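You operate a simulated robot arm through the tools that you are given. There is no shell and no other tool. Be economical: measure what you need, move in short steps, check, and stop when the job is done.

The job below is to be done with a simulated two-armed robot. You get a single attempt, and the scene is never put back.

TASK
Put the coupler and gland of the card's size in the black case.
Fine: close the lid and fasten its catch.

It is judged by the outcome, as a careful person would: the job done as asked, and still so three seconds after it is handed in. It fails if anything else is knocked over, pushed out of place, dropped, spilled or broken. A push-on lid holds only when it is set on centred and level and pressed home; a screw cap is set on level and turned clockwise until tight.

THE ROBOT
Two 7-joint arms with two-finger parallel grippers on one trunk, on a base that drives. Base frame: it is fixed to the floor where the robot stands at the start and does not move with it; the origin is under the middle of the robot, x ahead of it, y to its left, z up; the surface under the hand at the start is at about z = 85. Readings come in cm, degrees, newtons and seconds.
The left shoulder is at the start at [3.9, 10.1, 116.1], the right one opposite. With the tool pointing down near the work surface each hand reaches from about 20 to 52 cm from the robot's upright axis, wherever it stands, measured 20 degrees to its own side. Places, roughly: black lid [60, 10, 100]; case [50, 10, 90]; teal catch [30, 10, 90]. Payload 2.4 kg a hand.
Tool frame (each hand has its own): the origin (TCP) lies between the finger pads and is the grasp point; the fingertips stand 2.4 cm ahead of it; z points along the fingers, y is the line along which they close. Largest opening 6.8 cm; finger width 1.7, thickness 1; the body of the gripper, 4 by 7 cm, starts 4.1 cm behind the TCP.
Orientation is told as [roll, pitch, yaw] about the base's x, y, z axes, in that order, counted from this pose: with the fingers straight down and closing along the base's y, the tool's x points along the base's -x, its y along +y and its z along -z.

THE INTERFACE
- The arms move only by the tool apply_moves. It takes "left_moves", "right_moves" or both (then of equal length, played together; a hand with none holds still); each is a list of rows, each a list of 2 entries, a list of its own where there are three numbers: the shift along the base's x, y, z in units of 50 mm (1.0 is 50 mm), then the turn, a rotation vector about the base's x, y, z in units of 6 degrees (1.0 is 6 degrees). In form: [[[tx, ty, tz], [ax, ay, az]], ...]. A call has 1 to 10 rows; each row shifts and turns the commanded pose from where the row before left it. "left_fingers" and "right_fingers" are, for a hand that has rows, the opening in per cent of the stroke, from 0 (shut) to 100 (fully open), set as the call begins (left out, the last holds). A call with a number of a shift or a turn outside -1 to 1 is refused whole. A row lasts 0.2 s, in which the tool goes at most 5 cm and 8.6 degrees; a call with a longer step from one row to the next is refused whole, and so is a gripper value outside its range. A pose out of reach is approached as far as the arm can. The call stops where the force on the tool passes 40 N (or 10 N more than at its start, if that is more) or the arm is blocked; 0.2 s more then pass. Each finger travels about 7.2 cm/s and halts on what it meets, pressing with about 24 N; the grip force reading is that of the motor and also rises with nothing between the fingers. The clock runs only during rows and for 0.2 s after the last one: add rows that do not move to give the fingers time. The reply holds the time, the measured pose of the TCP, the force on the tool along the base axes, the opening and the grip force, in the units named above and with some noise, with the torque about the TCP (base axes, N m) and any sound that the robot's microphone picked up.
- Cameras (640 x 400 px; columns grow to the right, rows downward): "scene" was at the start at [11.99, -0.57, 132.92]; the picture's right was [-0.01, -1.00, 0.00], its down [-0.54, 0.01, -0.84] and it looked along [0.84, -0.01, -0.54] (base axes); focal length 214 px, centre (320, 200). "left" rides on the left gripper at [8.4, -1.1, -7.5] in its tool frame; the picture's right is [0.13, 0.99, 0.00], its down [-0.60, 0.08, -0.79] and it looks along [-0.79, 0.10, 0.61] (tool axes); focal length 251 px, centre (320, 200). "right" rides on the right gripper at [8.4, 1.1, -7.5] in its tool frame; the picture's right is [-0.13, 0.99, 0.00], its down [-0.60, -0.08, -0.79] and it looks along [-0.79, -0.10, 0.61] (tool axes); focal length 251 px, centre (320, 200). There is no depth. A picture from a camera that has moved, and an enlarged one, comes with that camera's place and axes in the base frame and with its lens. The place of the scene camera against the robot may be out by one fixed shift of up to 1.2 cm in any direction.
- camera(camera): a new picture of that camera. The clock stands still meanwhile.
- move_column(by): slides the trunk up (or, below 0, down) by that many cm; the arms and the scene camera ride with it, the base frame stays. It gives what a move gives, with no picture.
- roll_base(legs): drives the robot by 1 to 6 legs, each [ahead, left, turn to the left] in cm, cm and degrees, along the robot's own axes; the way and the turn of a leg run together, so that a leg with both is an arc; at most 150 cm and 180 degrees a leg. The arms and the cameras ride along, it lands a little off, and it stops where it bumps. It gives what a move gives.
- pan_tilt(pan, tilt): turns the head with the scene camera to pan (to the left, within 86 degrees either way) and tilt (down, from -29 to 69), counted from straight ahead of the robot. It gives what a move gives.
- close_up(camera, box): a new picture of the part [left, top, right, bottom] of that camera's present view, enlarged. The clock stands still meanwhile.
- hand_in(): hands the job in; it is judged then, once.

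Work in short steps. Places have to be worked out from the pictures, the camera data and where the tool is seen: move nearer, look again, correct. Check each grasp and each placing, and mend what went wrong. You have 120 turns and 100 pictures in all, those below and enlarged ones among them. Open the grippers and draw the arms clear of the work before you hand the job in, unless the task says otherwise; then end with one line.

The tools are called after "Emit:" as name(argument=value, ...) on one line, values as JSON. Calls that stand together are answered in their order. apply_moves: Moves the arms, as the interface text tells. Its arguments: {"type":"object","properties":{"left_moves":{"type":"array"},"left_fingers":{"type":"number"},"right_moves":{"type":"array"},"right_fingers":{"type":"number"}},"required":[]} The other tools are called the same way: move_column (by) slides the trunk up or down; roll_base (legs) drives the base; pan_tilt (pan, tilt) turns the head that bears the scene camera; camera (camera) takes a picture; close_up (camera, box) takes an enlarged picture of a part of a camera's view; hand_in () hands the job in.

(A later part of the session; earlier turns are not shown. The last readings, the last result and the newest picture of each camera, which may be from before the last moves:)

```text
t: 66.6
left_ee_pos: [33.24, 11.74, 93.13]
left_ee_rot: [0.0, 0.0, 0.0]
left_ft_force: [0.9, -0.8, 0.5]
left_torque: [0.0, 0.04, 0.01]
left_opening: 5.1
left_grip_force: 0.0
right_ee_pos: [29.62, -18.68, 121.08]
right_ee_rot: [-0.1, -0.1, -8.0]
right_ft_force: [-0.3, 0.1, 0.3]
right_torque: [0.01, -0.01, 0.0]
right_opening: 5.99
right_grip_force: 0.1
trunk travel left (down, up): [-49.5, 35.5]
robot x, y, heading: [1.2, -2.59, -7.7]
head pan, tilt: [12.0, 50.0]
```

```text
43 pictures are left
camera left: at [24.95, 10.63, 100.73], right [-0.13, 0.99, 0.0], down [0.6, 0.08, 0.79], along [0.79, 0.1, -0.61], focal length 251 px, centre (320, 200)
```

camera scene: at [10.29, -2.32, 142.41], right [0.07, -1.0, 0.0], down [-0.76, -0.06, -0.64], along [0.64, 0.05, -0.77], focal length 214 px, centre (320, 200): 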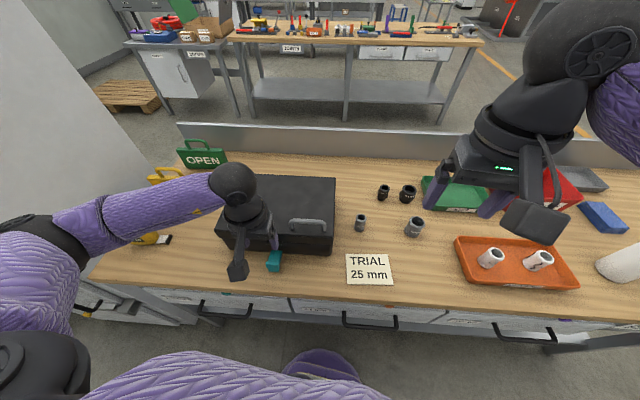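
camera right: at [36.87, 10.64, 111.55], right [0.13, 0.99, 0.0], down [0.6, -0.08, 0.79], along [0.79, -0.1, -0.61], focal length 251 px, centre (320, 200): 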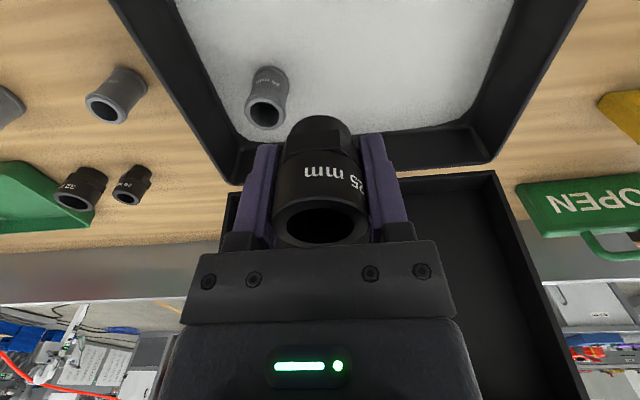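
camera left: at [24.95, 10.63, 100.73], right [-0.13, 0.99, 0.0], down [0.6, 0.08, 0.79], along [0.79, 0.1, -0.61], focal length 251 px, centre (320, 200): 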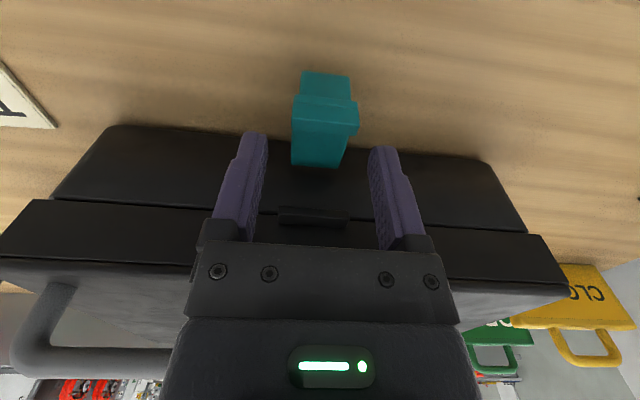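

The catch is centred between the fingers. I descend around its end to z ≈ 88.3 and pinch it by its sides.

Emit:
apply_moves(left_moves=[[[0, 0.02, -0.5], [0, 0, 0]], [[0, 0, -0.46], [0, 0, 0]], [[0, 0, 0], [0, 0, 0]]])

Emit:
apply_moves(left_moves=[[[0, 0, 0], [0, 0, 0]], [[0, 0, 0], [0, 0, 0]], [[0, 0, 0], [0, 0, 0]]], left_fingers=0)

Emit:
camera(camera="left")

```text
t: 67.0
left_ee_pos: [33.51, 11.65, 91.9]
left_ee_rot: [-0.3, -0.6, 0.1]
left_ft_force: [-7.8, -2.6, 0.9]
left_torque: [0.14, -0.37, -0.13]
left_opening: 5.11
left_grip_force: 0.0
right_ee_pos: [29.57, -18.57, 121.17]
right_ee_rot: [0.0, 0.1, -7.8]
right_ft_force: [-0.5, -0.1, 0.0]
right_torque: [-0.01, 0.03, 0.03]
right_opening: 6.0
right_grip_force: 0.1
trunk travel left (down, up): [-49.5, 35.5]
robot x, y, heading: [0.88, -2.31, -8.0]
head pan, tilt: [12.0, 50.0]
stopped in row 1 (left hand): the force on the tool passed its limit at 84 N (the readings are from after the stop); the commanded pose is now the measured one
```

```text
t: 67.8
left_ee_pos: [33.54, 11.77, 91.86]
left_ee_rot: [-0.2, -0.6, 0.1]
left_ft_force: [-6.6, 1.2, 0.2]
left_torque: [0.15, 0.02, 0.16]
left_opening: 3.17
left_grip_force: 24.2
right_ee_pos: [29.5, -18.52, 121.05]
right_ee_rot: [-0.1, 0.1, -7.8]
right_ft_force: [0.5, 0.5, 0.1]
right_torque: [0.0, -0.02, -0.01]
right_opening: 5.99
right_grip_force: 0.1
trunk travel left (down, up): [-49.5, 35.5]
robot x, y, heading: [1.26, -1.98, -7.9]
head pan, tilt: [12.0, 50.0]
```

```text
42 pictures are left
camera left: at [25.13, 10.71, 99.38], right [-0.13, 0.99, -0.01], down [0.59, 0.08, 0.8], along [0.79, 0.1, -0.6], focal length 251 px, centre (320, 200)
```

left: 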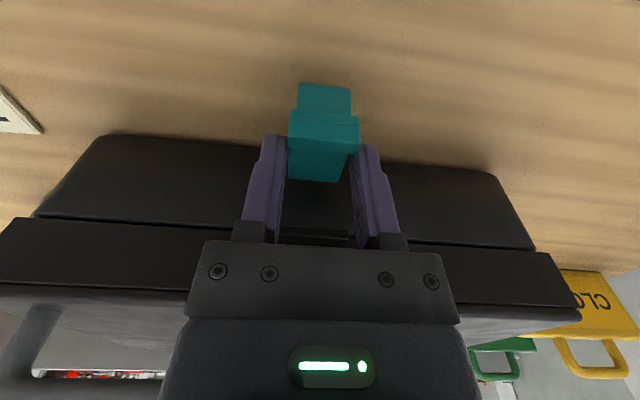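

Something stopped the descent (84 N peak), yet the fingers closed at 3.17 cm — probably on the catch. I look from the scene camera before going on.

Emit:
close_up(camera="scene", box=[190, 150, 350, 290])

Emit:
close_up(camera="left", box=[200, 60, 440, 260])

```text
2.86 times, centred on (270, 220) of scene
camera zoom: at [10.23, -2.29, 142.41], right [0.07, -1.0, 0.0], down [-0.76, -0.06, -0.64], along [0.64, 0.05, -0.77], focal length 613 px, centre (463, 143)
```

zoom: 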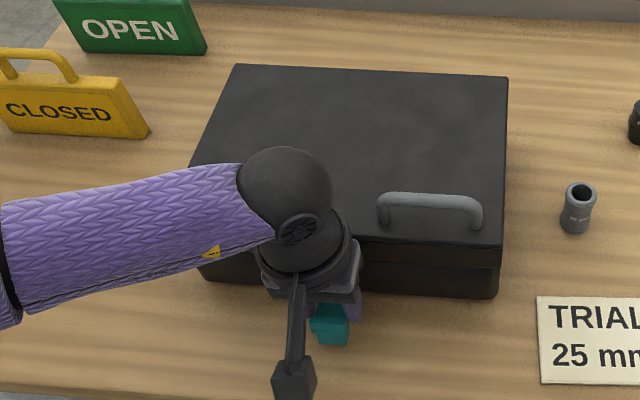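

```text
2.00 times, centred on (320, 160) of left
camera zoom: at [25.13, 10.71, 99.38], right [-0.13, 0.99, -0.01], down [0.59, 0.08, 0.8], along [0.79, 0.1, -0.6], focal length 503 px, centre (320, 280)
```

zoom: 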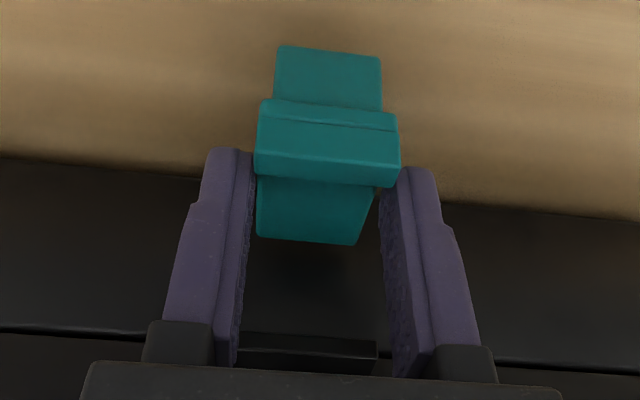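

The tips hold the catch's lip (z ≈ 89.5, about 27° above level around its hinge). I swing it up along the arc to roughly 60°.

Emit:
apply_moves(left_moves=[[[0.06, 0, 0.09], [0, 0, 0]], [[0.06, 0, 0.09], [0, 0, 0]], [[0.06, 0, 0.06], [0, 0, 0]], [[0.06, 0, 0.06], [0, 0, 0]], [[0.07, 0, 0.05], [0, 0, 0]], [[0.07, 0, 0.05], [0, 0, 0]], [[0, 0, 0], [0, 0, 0]]])

Emit:
close_up(camera="left", box=[200, 60, 440, 260])

Emit:
close_up(camera="scene", box=[190, 150, 350, 290])

```text
t: 69.4
left_ee_pos: [35.59, 11.67, 93.94]
left_ee_rot: [-0.3, -0.7, 0.1]
left_ft_force: [-0.7, -0.3, -5.7]
left_torque: [0.15, 0.55, 0.0]
left_opening: 3.17
left_grip_force: 23.6
right_ee_pos: [29.68, -18.62, 120.98]
right_ee_rot: [0.1, 0.0, -7.8]
right_ft_force: [0.3, -0.6, 0.7]
right_torque: [0.01, 0.02, 0.01]
right_opening: 5.99
right_grip_force: 0.0
trunk travel left (down, up): [-49.5, 35.5]
robot x, y, heading: [0.95, -2.16, -8.0]
head pan, tilt: [12.0, 50.0]
```

```text
2.00 times, centred on (320, 160) of left
camera zoom: at [27.13, 10.67, 101.41], right [-0.13, 0.99, -0.01], down [0.59, 0.08, 0.8], along [0.79, 0.1, -0.6], focal length 503 px, centre (320, 280)
```

zoom: 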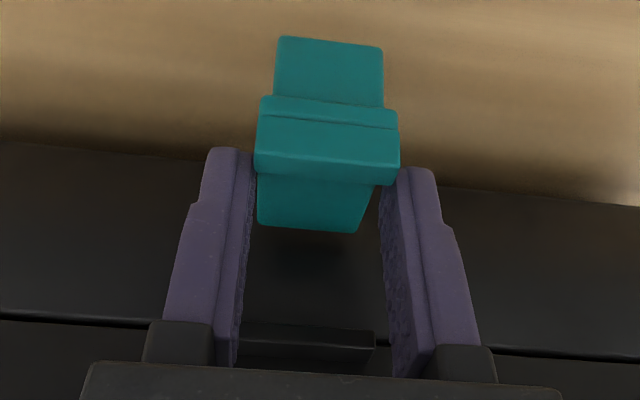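

```text
2.86 times, centred on (270, 220) of scene
camera zoom: at [10.33, -2.29, 142.41], right [0.07, -1.0, 0.0], down [-0.76, -0.06, -0.64], along [0.64, 0.05, -0.77], focal length 613 px, centre (463, 143)
```

zoom: 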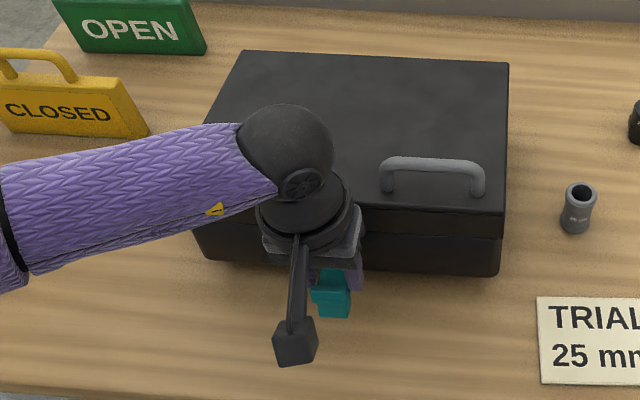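

The catch did not turn: the pinch locked it and the whole case has been drawn up/back ~2 cm. I retrace the same path exactly to set the case back down.

Emit:
apply_moves(left_moves=[[[-0.07, 0, -0.05], [0, 0, 0]], [[-0.07, 0, -0.05], [0, 0, 0]], [[-0.06, 0, -0.06], [0, 0, 0]], [[-0.06, 0, -0.06], [0, 0, 0]], [[-0.06, 0, -0.09], [0, 0, 0]], [[-0.06, 0, -0.09], [0, 0, 0]], [[0, 0, 0], [0, 0, 0]]])

Emit:
close_up(camera="scene", box=[190, 150, 350, 290])

```text
t: 71.0
left_ee_pos: [33.63, 11.6, 91.85]
left_ee_rot: [-0.3, -0.8, 0.0]
left_ft_force: [9.8, 0.2, 10.8]
left_torque: [0.12, -0.58, 0.08]
left_opening: 3.19
left_grip_force: 23.9
right_ee_pos: [29.64, -18.62, 121.06]
right_ee_rot: [0.1, 0.2, -7.8]
right_ft_force: [0.2, 0.1, 0.4]
right_torque: [0.01, 0.02, -0.01]
right_opening: 5.99
right_grip_force: 0.0
trunk travel left (down, up): [-49.5, 35.5]
robot x, y, heading: [0.7, -2.1, -7.8]
head pan, tilt: [12.0, 50.0]
```

```text
2.86 times, centred on (270, 220) of scene
camera zoom: at [10.36, -2.33, 142.41], right [0.07, -1.0, 0.0], down [-0.76, -0.06, -0.64], along [0.64, 0.05, -0.77], focal length 613 px, centre (463, 143)
```

zoom: 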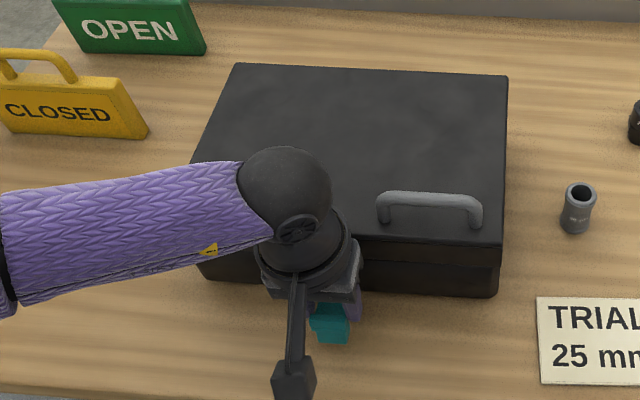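

The case is back exactly where it was. I release, rise, close the fingers and tilt the hand 40° so the fingertips point forward and down, to lift the catch from beneath its end instead.

Emit:
apply_moves(left_moves=[[[0, 0, 0], [0, 0, 0]], [[0, 0, 0], [0, 0, 0]], [[0, 0, 0.5], [0, 0, 0]], [[0, 0, 0.8], [0, 0, 0]], [[-0.4, 0, 0.5], [0, 0, 0]], [[-0.4, 0, 0], [0, 0, 0]], [[0, 0, 0], [0, 0, 0]]], left_fingers=75)

Emit:
apply_moves(left_moves=[[[-0.1, 0, 0], [0, -1, 0]], [[-0.1, 0, 0], [0, -1, 0]], [[-0.1, 0, 0], [0, -1, 0]], [[0, 0, 0], [0, -1, 0]], [[0, 0, 0], [0, -1, 0]], [[0, 0, 0], [0, -1, 0]], [[0, 0, 0], [0, -0.6, 0]], [[0, 0, 0], [0, 0, 0]]], left_fingers=0)

Emit:
camera(camera="left")

Emit:
camera(camera="scene")

```text
t: 72.6
left_ee_pos: [29.68, 11.53, 100.9]
left_ee_rot: [-0.1, -0.8, 0.0]
left_ft_force: [-0.3, 0.5, 1.1]
left_torque: [-0.02, 0.03, -0.01]
left_opening: 5.08
left_grip_force: 0.3
right_ee_pos: [29.73, -18.64, 121.08]
right_ee_rot: [0.1, 0.0, -7.8]
right_ft_force: [-0.4, -0.8, 0.0]
right_torque: [-0.01, 0.02, -0.05]
right_opening: 6.0
right_grip_force: 0.0
trunk travel left (down, up): [-49.5, 35.5]
robot x, y, heading: [1.19, -1.76, -7.7]
head pan, tilt: [12.0, 50.0]
```

```text
t: 74.4
left_ee_pos: [28.4, 11.63, 100.68]
left_ee_rot: [-0.4, -30.6, 0.1]
left_ft_force: [0.2, 0.4, -0.2]
left_torque: [0.02, 0.04, 0.02]
left_opening: 0.0
left_grip_force: 24.2
left hand out of reach, approached as far as the arm can: row 5, 6, 7
right_ee_pos: [29.59, -18.57, 121.02]
right_ee_rot: [0.0, 0.0, -7.8]
right_ft_force: [0.5, -0.5, 0.1]
right_torque: [0.0, -0.01, -0.01]
right_opening: 5.97
right_grip_force: 0.0
trunk travel left (down, up): [-49.5, 35.5]
robot x, y, heading: [0.89, -1.99, -7.8]
head pan, tilt: [12.0, 50.0]
```

```text
36 pictures are left
camera left: at [17.45, 10.63, 102.89], right [-0.11, 0.99, -0.07], down [0.11, 0.08, 0.99], along [0.99, 0.1, -0.12], focal length 251 px, centre (320, 200)
```

left: 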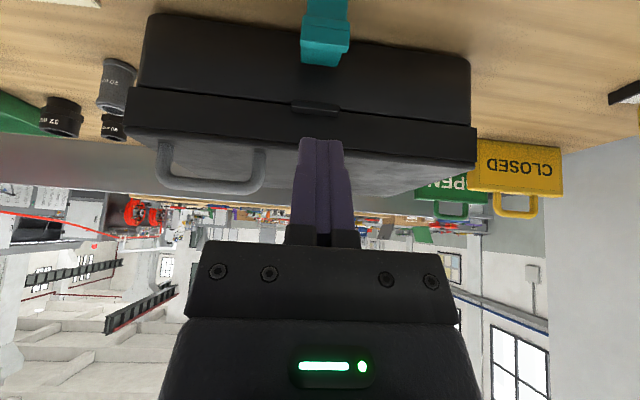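

```text
35 pictures are left
camera scene: at [10.29, -2.3, 142.41], right [0.07, -1.0, 0.0], down [-0.76, -0.06, -0.64], along [0.64, 0.05, -0.77], focal length 214 px, centre (320, 200)
```

scene: 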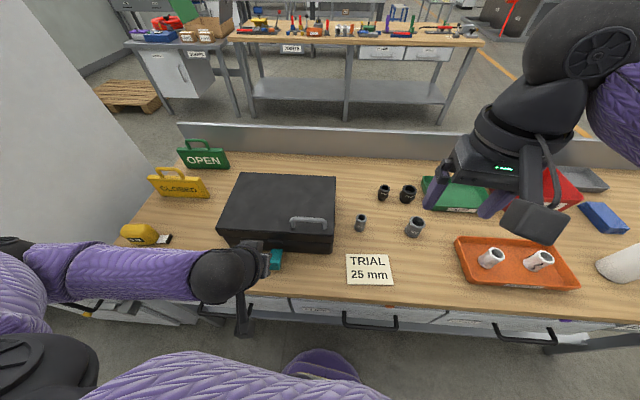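

The arm is too folded for the full tilt, so I back the base 7 cm off and then continue the tilt.

Emit:
roll_base(legs=[[-7, -1, 0]])

Emit:
apply_moves(left_moves=[[[0.6, 0, -0.2], [0, -0.5, 0]], [[0.6, 0, -0.4], [0, -0.5, 0]], [[0, 0, 0], [0, -0.5, 0]], [[0, 0, 0], [0, 0, 0]]])

Emit:
camera(camera="left")

```text
t: 75.4
left_ee_pos: [21.29, 11.45, 100.63]
left_ee_rot: [-0.4, -30.8, 0.2]
left_ft_force: [-0.3, 0.5, 0.0]
left_torque: [-0.03, 0.01, 0.02]
left_opening: 0.0
left_grip_force: 23.3
right_ee_pos: [22.61, -18.72, 121.18]
right_ee_rot: [0.0, 0.0, -8.0]
right_ft_force: [-1.0, -0.1, -0.1]
right_torque: [0.01, -0.01, -0.01]
right_opening: 5.98
right_grip_force: 0.1
trunk travel left (down, up): [-49.5, 35.5]
robot x, y, heading: [-5.65, -2.16, -7.8]
head pan, tilt: [12.0, 50.0]
```

```text
t: 76.4
left_ee_pos: [29.26, 13.02, 100.54]
left_ee_rot: [-0.6, -38.7, 0.3]
left_ft_force: [0.2, -0.1, 0.6]
left_torque: [0.02, 0.03, 0.01]
left_opening: 0.0
left_grip_force: 23.6
left hand out of reach, approached as far as the arm can: row 2, 3
right_ee_pos: [22.51, -18.7, 121.08]
right_ee_rot: [0.0, 0.0, -7.9]
right_ft_force: [-0.4, 0.9, -0.5]
right_torque: [0.0, -0.02, 0.01]
right_opening: 5.99
right_grip_force: 0.0
trunk travel left (down, up): [-49.5, 35.5]
robot x, y, heading: [-5.9, -2.07, -7.6]
head pan, tilt: [12.0, 50.0]
```

```text
34 pictures are left
camera left: at [18.07, 11.98, 101.27], right [-0.1, 0.99, -0.09], down [-0.02, 0.09, 1.0], along [0.99, 0.1, 0.02], focal length 251 px, centre (320, 200)
```

left: 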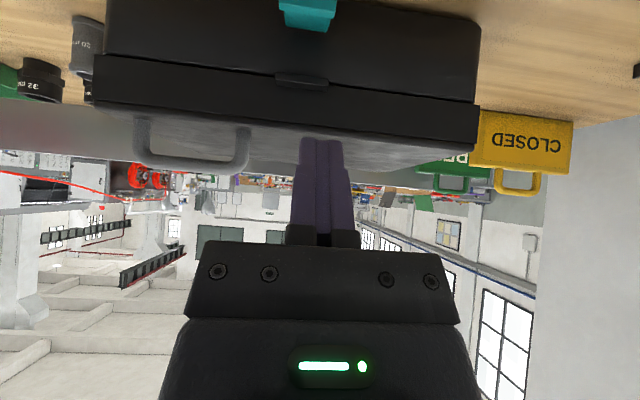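

The hand is tilted ~39°. I draw it back 4 cm in x (and to y ≈ 11.9), then lower the trunk 11 cm so that the hand comes down in front of the catch.

Emit:
apply_moves(left_moves=[[[-0.4, 0, 0], [0, 0, 0]], [[-0.4, 0, 0], [0, 0, 0]], [[0, 0, 0], [0, 0, 0]]])

Emit:
move_column(by=-10)

Emit:
apply_moves(left_moves=[[[0, 0, 0], [0, 0, 0]], [[0, 0, 0], [0, 0, 0]]])

Emit:
camera(camera="left")

```text
t: 77.2
left_ee_pos: [27.04, 14.46, 102.78]
left_ee_rot: [-0.4, -39.5, -0.1]
left_ft_force: [-0.4, 0.4, -0.5]
left_torque: [-0.02, 0.0, 0.0]
left_opening: 0.0
left_grip_force: 24.3
left hand out of reach, approached as far as the arm can: row 1, 2
right_ee_pos: [22.58, -18.6, 121.0]
right_ee_rot: [0.0, 0.0, -7.9]
right_ft_force: [1.1, 0.0, 0.5]
right_torque: [-0.01, 0.01, 0.01]
right_opening: 5.96
right_grip_force: 0.2
trunk travel left (down, up): [-49.5, 35.5]
robot x, y, heading: [-5.67, -1.99, -7.9]
head pan, tilt: [12.0, 50.0]
```

```text
t: 78.5
left_ee_pos: [27.04, 14.69, 92.11]
left_ee_rot: [0.0, -37.9, -0.1]
left_ft_force: [-0.1, 0.5, -0.5]
left_torque: [-0.01, 0.01, -0.01]
left_opening: 0.0
left_grip_force: 23.6
right_ee_pos: [22.57, -18.68, 111.09]
right_ee_rot: [-0.1, 0.0, -7.8]
right_ft_force: [-1.1, 0.1, 0.3]
right_torque: [0.0, -0.01, 0.0]
right_opening: 5.99
right_grip_force: 0.0
trunk travel left (down, up): [-39.5, 45.4]
robot x, y, heading: [-5.62, -2.42, -7.9]
head pan, tilt: [12.0, 50.0]
```

```text
t: 79.1
left_ee_pos: [26.99, 14.53, 92.11]
left_ee_rot: [-0.1, -38.0, -0.1]
left_ft_force: [0.5, -0.2, 1.4]
left_torque: [0.01, 0.01, 0.0]
left_opening: 0.02
left_grip_force: 23.7
right_ee_pos: [22.53, -18.64, 110.95]
right_ee_rot: [0.1, -0.1, -7.9]
right_ft_force: [-0.7, -0.9, 0.0]
right_torque: [-0.01, -0.01, 0.01]
right_opening: 5.97
right_grip_force: 0.1
trunk travel left (down, up): [-39.5, 45.4]
robot x, y, heading: [-5.93, -1.62, -7.9]
head pan, tilt: [12.0, 50.0]
```

```text
33 pictures are left
camera left: at [15.9, 13.57, 92.97], right [-0.1, 0.99, -0.08], down [-0.01, 0.08, 1.0], along [0.99, 0.1, 0.0], focal length 251 px, centre (320, 200)
```

left: 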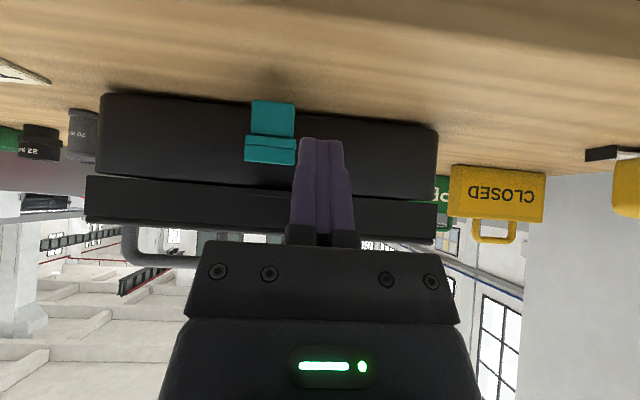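

The level view clarifies the catch: a plate from a hinge at about [36.2, 88.9] with an upward lip near x ≈ 32.7 and a downward pull-tab. I'll pinch it by its sides with the hand tilted as now and turn the hand together with it. First I open the fingers and line up at y ≈ 11.8, z ≈ 90.2.

Emit:
apply_moves(left_moves=[[[0, -0.28, -0.1], [0, 0, 0]], [[0, -0.28, -0.2], [0, 0, 0]], [[0, 0, 0], [0, 0, 0]]], left_fingers=78)

Emit:
camera(camera="left")

```text
t: 79.9
left_ee_pos: [27.71, 12.89, 91.46]
left_ee_rot: [-0.1, -37.6, 0.0]
left_ft_force: [-0.1, -0.3, 0.5]
left_torque: [-0.01, 0.01, 0.02]
left_opening: 5.3
left_grip_force: 0.0
left hand out of reach, approached as far as the arm can: row 2
right_ee_pos: [22.57, -18.76, 111.08]
right_ee_rot: [0.0, 0.0, -7.9]
right_ft_force: [0.3, 1.4, -1.0]
right_torque: [0.01, -0.04, -0.01]
right_opening: 6.0
right_grip_force: 0.0
trunk travel left (down, up): [-39.5, 45.4]
robot x, y, heading: [-5.88, -1.99, -7.7]
head pan, tilt: [12.0, 50.0]
```

```text
32 pictures are left
camera left: at [16.65, 11.91, 92.32], right [-0.1, 0.99, -0.08], down [-0.01, 0.08, 1.0], along [0.99, 0.1, 0.0], focal length 251 px, centre (320, 200)
```

left: 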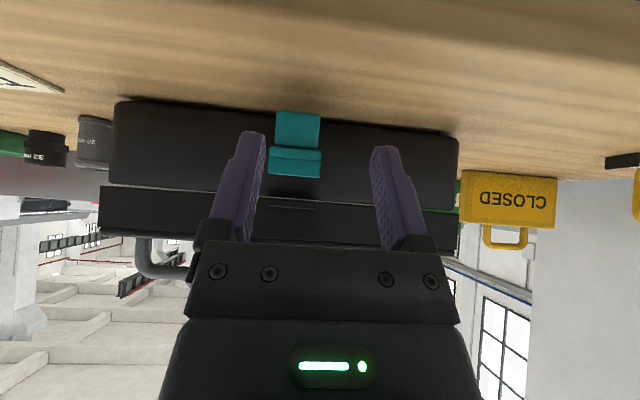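

The arm is still too folded at this spot, so I back the base 7 cm more and then bring the hand forward.

Emit:
roll_base(legs=[[-7, -2, 0]])

Emit:
apply_moves(left_moves=[[[0.5, 0, 0], [0, 0, 0]], [[0.5, 0, 0], [0, 0, 0]], [[0.3, 0, 0], [0, 0, 0]], [[0, 0, 0], [0, 0, 0]]])

```text
t: 80.9
left_ee_pos: [20.68, 11.8, 91.43]
left_ee_rot: [-0.1, -37.6, -0.1]
left_ft_force: [-0.2, 1.0, -0.1]
left_torque: [-0.02, -0.02, 0.03]
left_opening: 5.31
left_grip_force: 0.1
right_ee_pos: [15.3, -19.75, 110.96]
right_ee_rot: [0.0, 0.1, -8.0]
right_ft_force: [-0.8, -0.4, 0.0]
right_torque: [0.0, -0.03, -0.01]
right_opening: 5.98
right_grip_force: 0.1
trunk travel left (down, up): [-39.5, 45.4]
robot x, y, heading: [-12.97, -3.08, -8.1]
head pan, tilt: [12.0, 50.0]
```

```text
t: 81.9
left_ee_pos: [27.13, 11.85, 91.5]
left_ee_rot: [-0.1, -37.6, -0.1]
left_ft_force: [0.7, -0.2, -0.1]
left_torque: [0.05, -0.04, 0.02]
left_opening: 5.3
left_grip_force: 0.2
right_ee_pos: [15.34, -19.74, 111.03]
right_ee_rot: [0.0, 0.0, -7.9]
right_ft_force: [0.5, -0.4, 0.0]
right_torque: [-0.01, 0.0, 0.04]
right_opening: 5.98
right_grip_force: 0.0
trunk travel left (down, up): [-39.5, 45.4]
robot x, y, heading: [-13.41, -3.28, -8.0]
head pan, tilt: [12.0, 50.0]
```

Good control now. I move in to straddle the catch: TCP [31.7, 11.8, 90.2].

Emit:
apply_moves(left_moves=[[[0.1, 0, -0.13], [0, 0, 0]], [[0.2, 0, -0.13], [0, 0, 0]], [[0.3, 0, 0], [0, 0, 0]], [[0.3, 0, 0], [0, 0, 0]], [[0, 0, 0], [0, 0, 0]]])

Emit:
camera(camera="left")

Emit:
close_up(camera="scene", box=[180, 80, 340, 240])

```text
t: 83.1
left_ee_pos: [31.73, 11.79, 89.97]
left_ee_rot: [-0.1, -37.6, -0.1]
left_ft_force: [-0.3, 0.1, -0.7]
left_torque: [0.01, -0.01, -0.02]
left_opening: 5.3
left_grip_force: 0.1
right_ee_pos: [15.28, -19.75, 111.01]
right_ee_rot: [0.1, 0.0, -8.0]
right_ft_force: [-0.2, -0.3, -0.2]
right_torque: [0.01, 0.0, 0.0]
right_opening: 5.95
right_grip_force: 0.0
trunk travel left (down, up): [-39.5, 45.4]
robot x, y, heading: [-13.02, -2.74, -7.9]
head pan, tilt: [12.0, 50.0]
```

```text
31 pictures are left
camera left: at [20.54, 10.9, 90.96], right [-0.1, 0.99, -0.08], down [0.0, 0.08, 1.0], along [1.0, 0.1, 0.0], focal length 251 px, centre (320, 200)
```

left: 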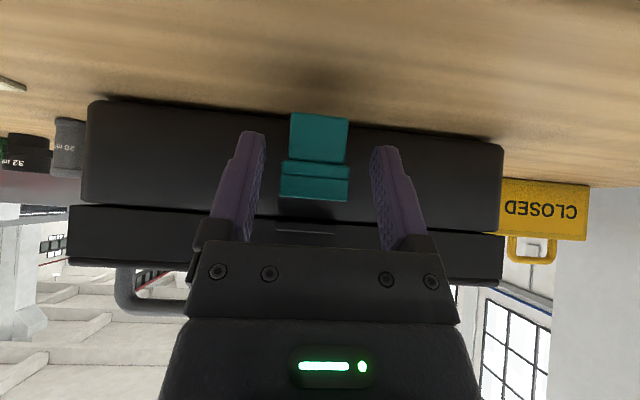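

```text
2.50 times, centred on (260, 160) of scene
camera zoom: at [-2.73, -3.59, 132.36], right [0.07, -1.0, 0.0], down [-0.76, -0.05, -0.64], along [0.64, 0.05, -0.77], focal length 536 px, centre (470, 300)
```

zoom: 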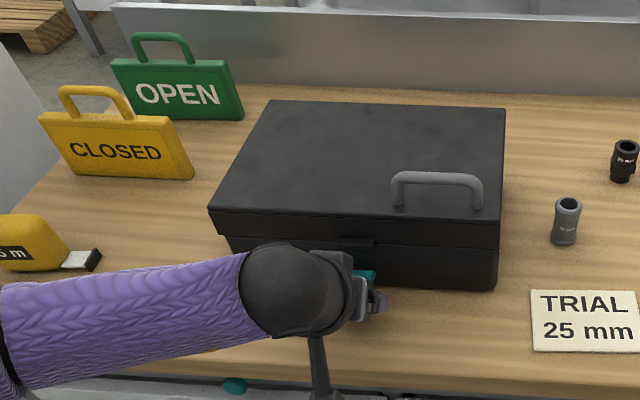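

Fingers straddle the catch. I pinch it, then turn hand and catch together by the first 24° about the estimated hinge.

Emit:
apply_moves(left_moves=[[[0, 0, 0], [0, 0, 0]], [[0, 0, 0], [0, 0, 0]], [[0, 0, 0], [0, 0, 0]]], left_fingers=0)

Emit:
apply_moves(left_moves=[[[0.037, 0, 0.091], [0, 1, 0]], [[0.037, 0, 0.091], [0, 1, 0]], [[0.055, 0, 0.081], [0, 1, 0]], [[0.055, 0, 0.081], [0, 1, 0]], [[0, 0, 0], [0, 0, 0]]])

Emit:
camera(camera="left")

Emit:
close_up(camera="scene", box=[180, 80, 340, 240])

```text
t: 83.9
left_ee_pos: [31.74, 11.78, 90.19]
left_ee_rot: [-0.1, -37.5, -0.2]
left_ft_force: [-0.3, -3.0, 0.6]
left_torque: [-0.22, 0.01, -0.15]
left_opening: 3.18
left_grip_force: 23.8
right_ee_pos: [15.36, -19.81, 111.0]
right_ee_rot: [0.1, 0.1, -7.9]
right_ft_force: [-0.2, -0.5, -0.4]
right_torque: [0.0, -0.02, -0.02]
right_opening: 5.99
right_grip_force: 0.2
trunk travel left (down, up): [-39.5, 45.4]
robot x, y, heading: [-13.05, -3.21, -7.4]
head pan, tilt: [12.0, 50.0]
```

```text
t: 85.1
left_ee_pos: [32.52, 11.81, 91.79]
left_ee_rot: [-0.1, -13.6, -0.1]
left_ft_force: [-7.9, 1.5, 12.9]
left_torque: [0.0, -0.32, 0.08]
left_opening: 3.22
left_grip_force: 23.9
right_ee_pos: [15.26, -19.7, 111.11]
right_ee_rot: [0.0, 0.0, -8.0]
right_ft_force: [-0.3, 0.2, 0.6]
right_torque: [0.0, 0.01, 0.01]
right_opening: 5.97
right_grip_force: 0.1
trunk travel left (down, up): [-39.5, 45.4]
robot x, y, heading: [-12.82, -3.39, -7.8]
head pan, tilt: [12.0, 50.0]
```

```text
29 pictures are left
camera left: at [22.6, 10.87, 97.25], right [-0.12, 0.99, -0.03], down [0.4, 0.08, 0.91], along [0.91, 0.1, -0.41], focal length 251 px, centre (320, 200)
```

left: 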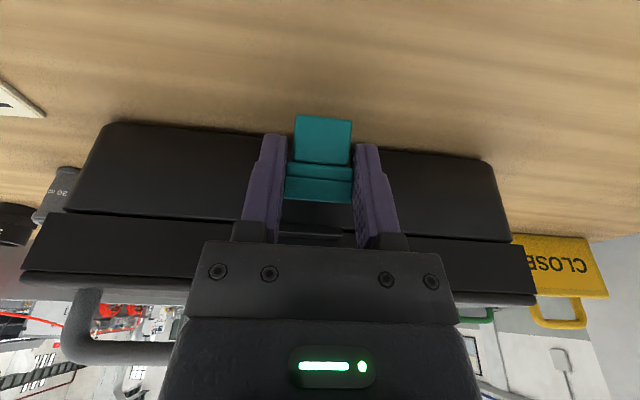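

```text
2.50 times, centred on (260, 160) of scene
camera zoom: at [-2.96, -3.6, 132.38], right [0.07, -1.0, 0.0], down [-0.76, -0.05, -0.64], along [0.64, 0.05, -0.77], focal length 536 px, centre (470, 300)
```

zoom: 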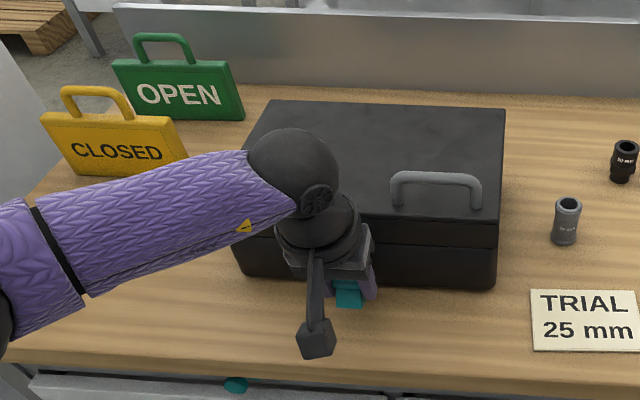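

The catch is turning with the hand and the case hasn't moved. Forces say the true arc is slightly higher and nearer me, so I bias the next 24° accordingly.

Emit:
apply_moves(left_moves=[[[0.05, 0, 0.1], [0, 1, 0]], [[0.06, 0, 0.08], [0, 1, 0]], [[0.078, 0, 0.06], [0, 1, 0]], [[0.083, 0, 0.055], [0, 1, 0]], [[0, 0, 0], [0, 0, 0]]])

Emit:
camera(camera="left")

Emit:
close_up(camera="scene", box=[180, 80, 340, 240])

```text
t: 86.3
left_ee_pos: [33.9, 11.96, 93.32]
left_ee_rot: [-0.2, 10.4, -0.1]
left_ft_force: [3.0, 3.3, 14.4]
left_torque: [0.11, -0.51, -0.09]
left_opening: 3.21
left_grip_force: 23.6
right_ee_pos: [15.36, -19.67, 111.03]
right_ee_rot: [0.0, 0.0, -7.9]
right_ft_force: [0.4, 0.3, 0.3]
right_torque: [0.0, -0.02, 0.01]
right_opening: 5.98
right_grip_force: 0.1
trunk travel left (down, up): [-39.5, 45.4]
robot x, y, heading: [-13.23, -3.34, -8.2]
head pan, tilt: [12.0, 50.0]
```

```text
27 pictures are left
camera left: at [27.04, 10.87, 102.32], right [-0.13, 0.99, 0.02], down [0.74, 0.08, 0.67], along [0.66, 0.1, -0.74], focal length 251 px, centre (320, 200)
```

left: 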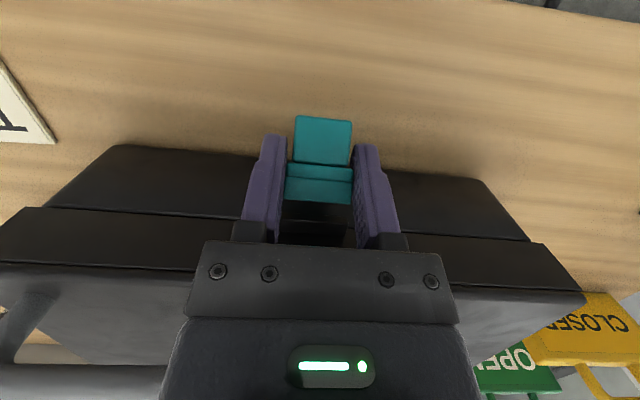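

```text
2.50 times, centred on (260, 160) of scene
camera zoom: at [-2.81, -3.56, 132.37], right [0.07, -1.0, 0.0], down [-0.76, -0.06, -0.64], along [0.64, 0.05, -0.77], focal length 536 px, centre (470, 300)
```

zoom: 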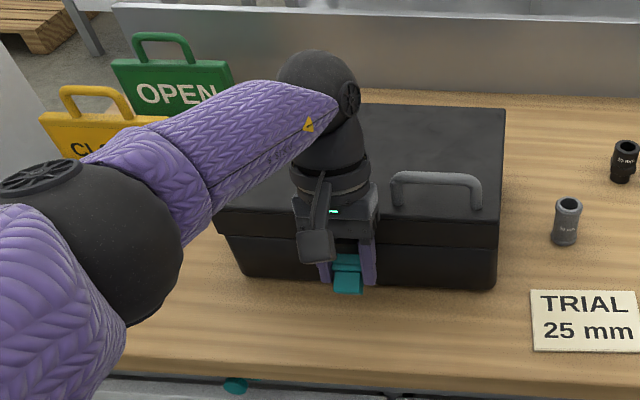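

Going well; the case is still in place. Another 18° with an upward bias.

Emit:
apply_moves(left_moves=[[[0.085, 0, 0.065], [0, 1, 0]], [[0.09, 0, 0.045], [0, 1, 0]], [[0.095, 0, 0.03], [0, 1, 0]], [[0, 0, 0], [0, 0, 0]]])

Emit:
camera(camera="left")

Emit:
close_up(camera="scene", box=[180, 80, 340, 240])

```text
t: 87.3
left_ee_pos: [31.07, 11.56, 95.19]
left_ee_rot: [-0.3, 25.5, -0.1]
left_ft_force: [2.7, -2.0, -3.1]
left_torque: [0.15, -0.45, -0.28]
left_opening: 3.18
left_grip_force: 23.4
left hand out of reach, approached as far as the arm can: row 1, 2, 3
right_ee_pos: [15.61, -19.79, 111.05]
right_ee_rot: [0.0, 0.1, -7.9]
right_ft_force: [0.4, -0.1, -0.3]
right_torque: [0.01, -0.01, -0.01]
right_opening: 5.98
right_grip_force: 0.0
trunk travel left (down, up): [-39.5, 45.4]
robot x, y, heading: [-13.67, -3.15, -7.9]
head pan, tilt: [12.0, 50.0]
```

```text
25 pictures are left
camera left: at [26.82, 10.6, 105.56], right [-0.12, 0.99, 0.05], down [0.89, 0.08, 0.45], along [0.45, 0.1, -0.89], focal length 251 px, centre (320, 200)
```

left: 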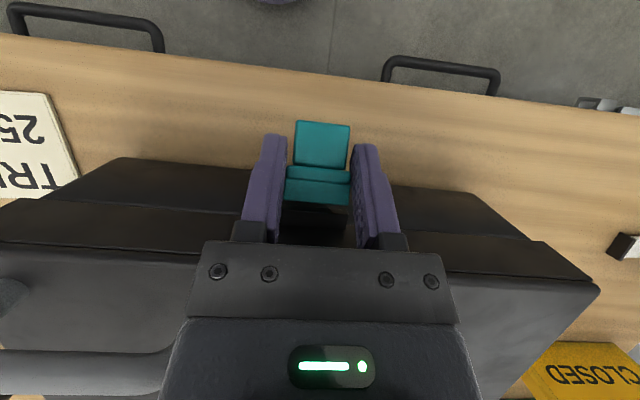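

```text
2.50 times, centred on (260, 160) of scene
camera zoom: at [-2.68, -3.61, 132.35], right [0.07, -1.0, 0.0], down [-0.76, -0.05, -0.64], along [0.64, 0.05, -0.77], focal length 536 px, centre (470, 300)
```

zoom: 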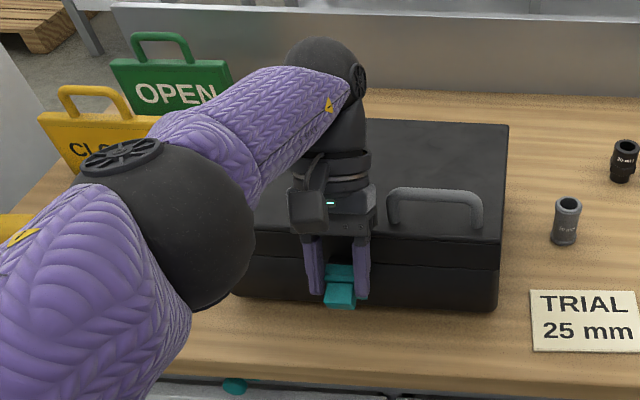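

The arm ran out of reach and drew the case ~3 cm towards me. Driving the base ahead 3 cm carries hand, catch and case back to their place and restores the reach.

Emit:
roll_base(legs=[[3.2, 0.45, 0]])

Emit:
close_up(camera="scene", box=[180, 100, 340, 260])

```text
t: 88.2
left_ee_pos: [34.45, 11.59, 95.17]
left_ee_rot: [-0.2, 25.4, -0.2]
left_ft_force: [-1.9, 0.1, -2.9]
left_torque: [0.16, 0.0, -0.05]
left_opening: 3.18
left_grip_force: 23.8
right_ee_pos: [18.68, -19.77, 111.0]
right_ee_rot: [0.1, 0.1, -7.9]
right_ft_force: [-0.2, 0.7, 0.0]
right_torque: [-0.01, 0.02, -0.03]
right_opening: 5.97
right_grip_force: 0.0
trunk travel left (down, up): [-39.5, 45.4]
robot x, y, heading: [-9.89, -3.53, -8.1]
head pan, tilt: [12.0, 50.0]
```

```text
2.50 times, centred on (260, 180) of scene
camera zoom: at [0.58, -3.58, 132.35], right [0.07, -1.0, 0.0], down [-0.76, -0.05, -0.64], along [0.64, 0.05, -0.77], focal length 536 px, centre (470, 250)
```

zoom: 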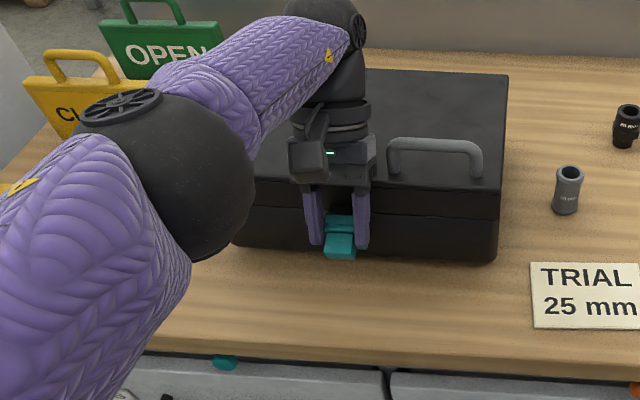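

The case is back in place and the catch is raised ~63°. I release and withdraw along the finger axis to see whether the catch stays up.

Emit:
apply_moves(left_moves=[[[0, 0, 0], [0, 0, 0]], [[0, 0, 0], [0, 0, 0]], [[0, 0, 0], [0, 0, 0]]], left_fingers=75)

Emit:
apply_moves(left_moves=[[[0, 0, 0.4], [0, 0, 0]], [[0, 0, 0.6], [0, 0, 0]], [[-0.2, 0, 0.6], [0, 0, 0]], [[0, 0, 0], [0, 0, 0]]])

Emit:
camera(camera="left")

Emit:
close_up(camera="scene", box=[180, 100, 340, 260])

```text
t: 89.0
left_ee_pos: [34.43, 11.64, 95.23]
left_ee_rot: [-0.2, 25.5, -0.1]
left_ft_force: [0.1, -0.7, -0.1]
left_torque: [0.0, 0.02, 0.02]
left_opening: 5.12
left_grip_force: 0.0
right_ee_pos: [18.74, -19.83, 111.08]
right_ee_rot: [0.0, 0.0, -7.9]
right_ft_force: [-0.3, -0.6, 0.1]
right_torque: [-0.03, -0.05, -0.01]
right_opening: 5.98
right_grip_force: 0.1
trunk travel left (down, up): [-39.5, 45.4]
robot x, y, heading: [-9.64, -3.79, -7.8]
head pan, tilt: [12.0, 50.0]
```

```text
t: 90.0
left_ee_pos: [33.38, 11.68, 103.11]
left_ee_rot: [-0.2, 25.5, -0.1]
left_ft_force: [0.0, 0.1, -1.0]
left_torque: [0.0, -0.01, -0.01]
left_opening: 5.14
left_grip_force: 0.1
right_ee_pos: [18.67, -19.8, 111.08]
right_ee_rot: [0.1, 0.0, -7.9]
right_ft_force: [-0.7, -0.3, -0.2]
right_torque: [0.0, -0.05, -0.03]
right_opening: 5.97
right_grip_force: 0.0
trunk travel left (down, up): [-39.5, 45.4]
robot x, y, heading: [-9.72, -3.04, -7.6]
head pan, tilt: [12.0, 50.0]
```

```text
22 pictures are left
camera left: at [29.06, 10.7, 113.67], right [-0.12, 0.99, 0.05], down [0.89, 0.08, 0.46], along [0.45, 0.1, -0.89], focal length 251 px, centre (320, 200)
```

left: 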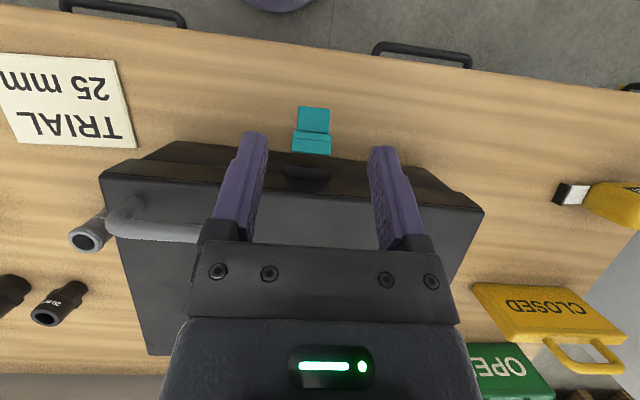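

```text
2.50 times, centred on (260, 180) of scene
camera zoom: at [0.58, -3.59, 132.35], right [0.07, -1.0, 0.0], down [-0.76, -0.05, -0.64], along [0.64, 0.05, -0.77], focal length 536 px, centre (470, 250)
```

zoom: 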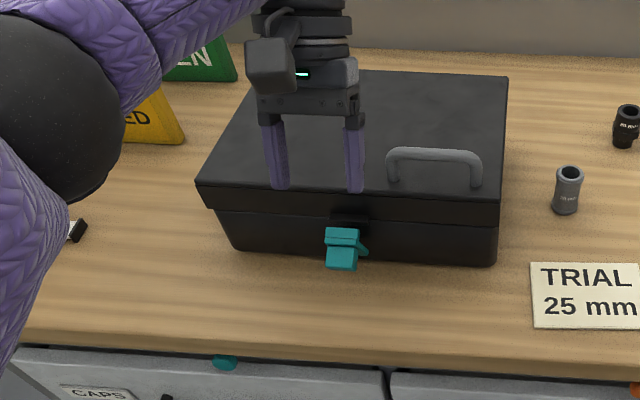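

The catch stays up by friction. Now I close the fingers, tilt to about -15°, and place the fingertip in front of the pull-tab (tab end ≈ [32.5, 92]).

Emit:
apply_moves(left_moves=[[[-0.5, 0, 0], [0, -1, 0]], [[-0.5, 0, 0], [0, -1, 0]], [[-0.2, 0, 0], [0, -1, 0]], [[0, 0, 0], [0, -1, 0]], [[0, 0, 0], [0, -1, 0]], [[0, 0, 0], [0, -1, 0]], [[0, 0, -0.6], [0, -0.7, 0]], [[0, 0, -0.6], [0, 0, 0]], [[0, 0, -0.6], [0, 0, 0]], [[0, 0, 0], [0, 0, 0]]], left_fingers=0)

Emit:
camera(camera="left")

```text
t: 92.2
left_ee_pos: [27.52, 11.62, 94.3]
left_ee_rot: [-0.1, -14.8, -0.1]
left_ft_force: [0.5, 0.5, 0.3]
left_torque: [-0.01, 0.01, -0.02]
left_opening: 0.0
left_grip_force: 23.9
right_ee_pos: [18.68, -19.79, 111.07]
right_ee_rot: [0.0, -0.1, -7.9]
right_ft_force: [0.2, -0.8, 0.6]
right_torque: [0.02, -0.04, 0.03]
right_opening: 5.99
right_grip_force: 0.1
trunk travel left (down, up): [-39.5, 45.4]
robot x, y, heading: [-9.76, -3.13, -7.9]
head pan, tilt: [12.0, 50.0]
```

```text
20 pictures are left
camera left: at [17.52, 10.6, 99.25], right [-0.12, 0.99, -0.04], down [0.38, 0.08, 0.92], along [0.92, 0.1, -0.39], focal length 251 px, centre (320, 200)
```

left: 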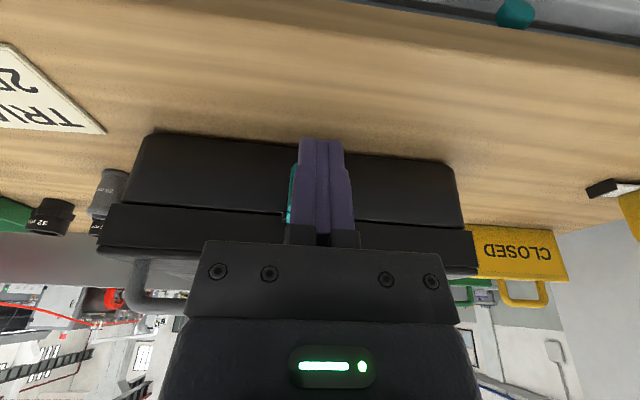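

The fingers are in front of the catch. I push forward in 4 mm steps, watching the force.

Emit:
apply_moves(left_moves=[[[0.2, 0, -0.04], [0, 0, 0]], [[0.2, 0, 0], [0, 0, 0]], [[0.1, 0, 0], [0, 0, 0]], [[0.1, 0, 0], [0, 0, 0]], [[0, 0, 0], [0, 0, 0]]])

Emit:
apply_moves(left_moves=[[[0.08, 0, 0], [0, 0, 0]], [[0.08, 0, 0], [0, 0, 0]], [[0, 0, 0], [0, 0, 0]]])

Emit:
camera(camera="scene")

```text
t: 93.4
left_ee_pos: [30.43, 11.46, 93.92]
left_ee_rot: [-0.1, -14.8, 0.0]
left_ft_force: [-2.2, -0.2, 2.4]
left_torque: [0.01, 0.03, -0.02]
left_opening: 0.0
left_grip_force: 23.9
right_ee_pos: [18.66, -19.79, 111.03]
right_ee_rot: [-0.1, 0.0, -7.9]
right_ft_force: [-0.9, 0.3, 0.3]
right_torque: [-0.01, 0.03, 0.01]
right_opening: 5.98
right_grip_force: 0.0
trunk travel left (down, up): [-39.5, 45.4]
robot x, y, heading: [-9.62, -3.32, -8.0]
head pan, tilt: [12.0, 50.0]
```

```text
t: 94.2
left_ee_pos: [31.12, 11.59, 93.99]
left_ee_rot: [0.0, -14.8, -0.1]
left_ft_force: [-7.0, -1.6, 5.0]
left_torque: [-0.02, 0.06, 0.03]
left_opening: 0.0
left_grip_force: 23.7
right_ee_pos: [18.58, -19.8, 111.06]
right_ee_rot: [0.0, 0.0, -7.8]
right_ft_force: [1.2, 0.6, -0.4]
right_torque: [-0.02, -0.03, 0.01]
right_opening: 6.0
right_grip_force: 0.0
trunk travel left (down, up): [-39.5, 45.4]
robot x, y, heading: [-9.77, -3.54, -8.0]
head pan, tilt: [12.0, 50.0]
```

```text
19 pictures are left
camera scene: at [0.43, -3.61, 132.37], right [0.07, -1.0, 0.0], down [-0.76, -0.05, -0.64], along [0.64, 0.05, -0.77], focal length 214 px, centre (320, 200)
```

scene: 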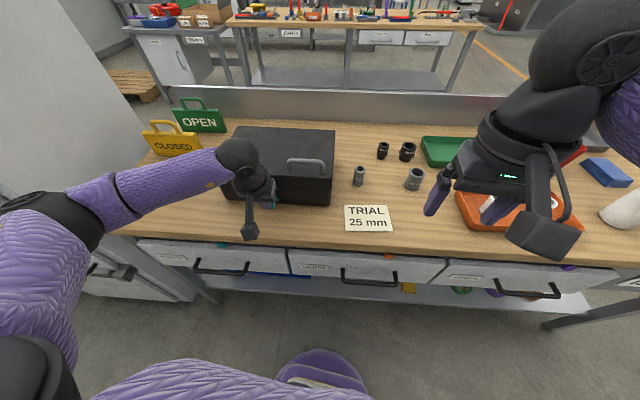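

Contact at ~7 N with the case still in place. I continue forward with some rise to follow the tab.

Emit:
apply_moves(left_moves=[[[0.06, 0, 0.05], [0, 0, 0]], [[0.06, 0, 0.05], [0, 0, 0]], [[0.06, 0, 0.04], [0, 0, 0]], [[0, 0, 0], [0, 0, 0]]])

Emit:
apply_moves(left_moves=[[[0.06, 0, 0.03], [0, 0, 0]], [[0.06, 0, 0.02], [0, 0, 0]], [[0.06, 0, 0.02], [0, 0, 0]], [[0, 0, 0], [0, 0, 0]]])

Emit:
close_up(camera="scene", box=[190, 100, 410, 260])

```text
t: 95.2
left_ee_pos: [31.97, 11.61, 94.71]
left_ee_rot: [-0.1, -14.7, -0.1]
left_ft_force: [-2.2, 0.5, 2.4]
left_torque: [0.0, 0.05, 0.07]
left_opening: 0.01
left_grip_force: 23.6
right_ee_pos: [18.72, -19.73, 111.11]
right_ee_rot: [0.0, 0.0, -7.9]
right_ft_force: [-0.8, -0.2, -0.1]
right_torque: [-0.03, 0.01, -0.02]
right_opening: 5.95
right_grip_force: 0.0
trunk travel left (down, up): [-39.5, 45.4]
robot x, y, heading: [-9.89, -3.38, -7.8]
head pan, tilt: [12.0, 50.0]
```

```text
t: 96.2
left_ee_pos: [32.64, 11.62, 95.12]
left_ee_rot: [-0.1, -15.1, 0.0]
left_ft_force: [-16.2, 1.5, 24.3]
left_torque: [0.02, -0.03, -0.04]
left_opening: 0.0
left_grip_force: 23.5
right_ee_pos: [18.35, -19.68, 111.2]
right_ee_rot: [0.1, -0.1, -7.9]
right_ft_force: [-0.6, 0.6, 0.3]
right_torque: [0.01, 0.0, 0.0]
right_opening: 5.99
right_grip_force: 0.2
trunk travel left (down, up): [-39.5, 45.4]
robot x, y, heading: [-9.7, -3.08, -7.9]
head pan, tilt: [12.0, 50.0]
```

```text
2.50 times, centred on (300, 180) of scene
camera zoom: at [0.14, -3.62, 132.41], right [0.07, -1.0, 0.0], down [-0.76, -0.05, -0.65], along [0.64, 0.05, -0.76], focal length 536 px, centre (370, 250)
```

zoom: 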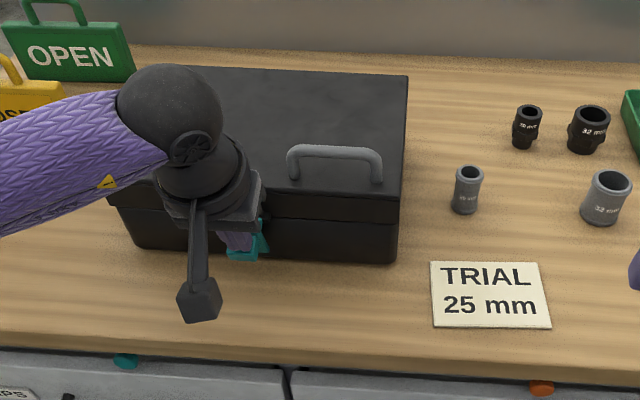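

The tip has come to rest above the pull-tab and presses it down (24 N). The case hasn't moved. I ease up 5 mm, then push forward only.

Emit:
apply_moves(left_moves=[[[0, 0, 0.06], [0, 0, 0]], [[0, 0, 0.04], [0, 0, 0]], [[0, 0, 0], [0, 0, 0]]])

Emit:
camera(camera="left")

```text
t: 97.0
left_ee_pos: [32.9, 11.54, 95.38]
left_ee_rot: [-0.1, -14.7, -0.3]
left_ft_force: [-3.9, -2.8, 5.9]
left_torque: [-0.06, 0.04, -0.01]
left_opening: 0.0
left_grip_force: 23.4
right_ee_pos: [18.79, -19.69, 111.03]
right_ee_rot: [0.0, 0.1, -8.0]
right_ft_force: [-0.4, 0.1, -0.1]
right_torque: [-0.01, 0.03, 0.02]
right_opening: 5.98
right_grip_force: 0.1
trunk travel left (down, up): [-39.5, 45.4]
robot x, y, heading: [-9.81, -3.14, -7.8]
head pan, tilt: [12.0, 50.0]
```

```text
17 pictures are left
camera left: at [22.91, 10.58, 100.57], right [-0.12, 0.99, -0.03], down [0.38, 0.08, 0.92], along [0.92, 0.1, -0.39], focal length 251 px, centre (320, 200)
```

left: 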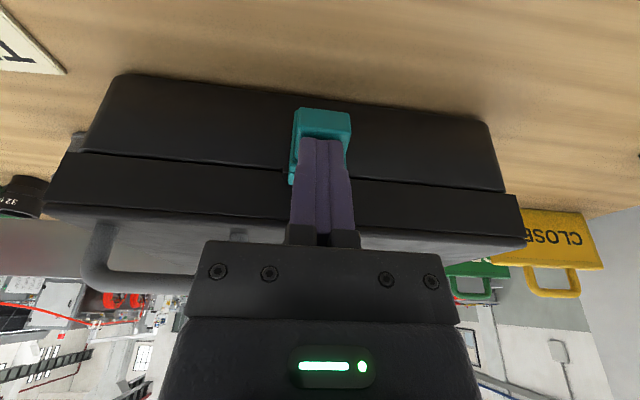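

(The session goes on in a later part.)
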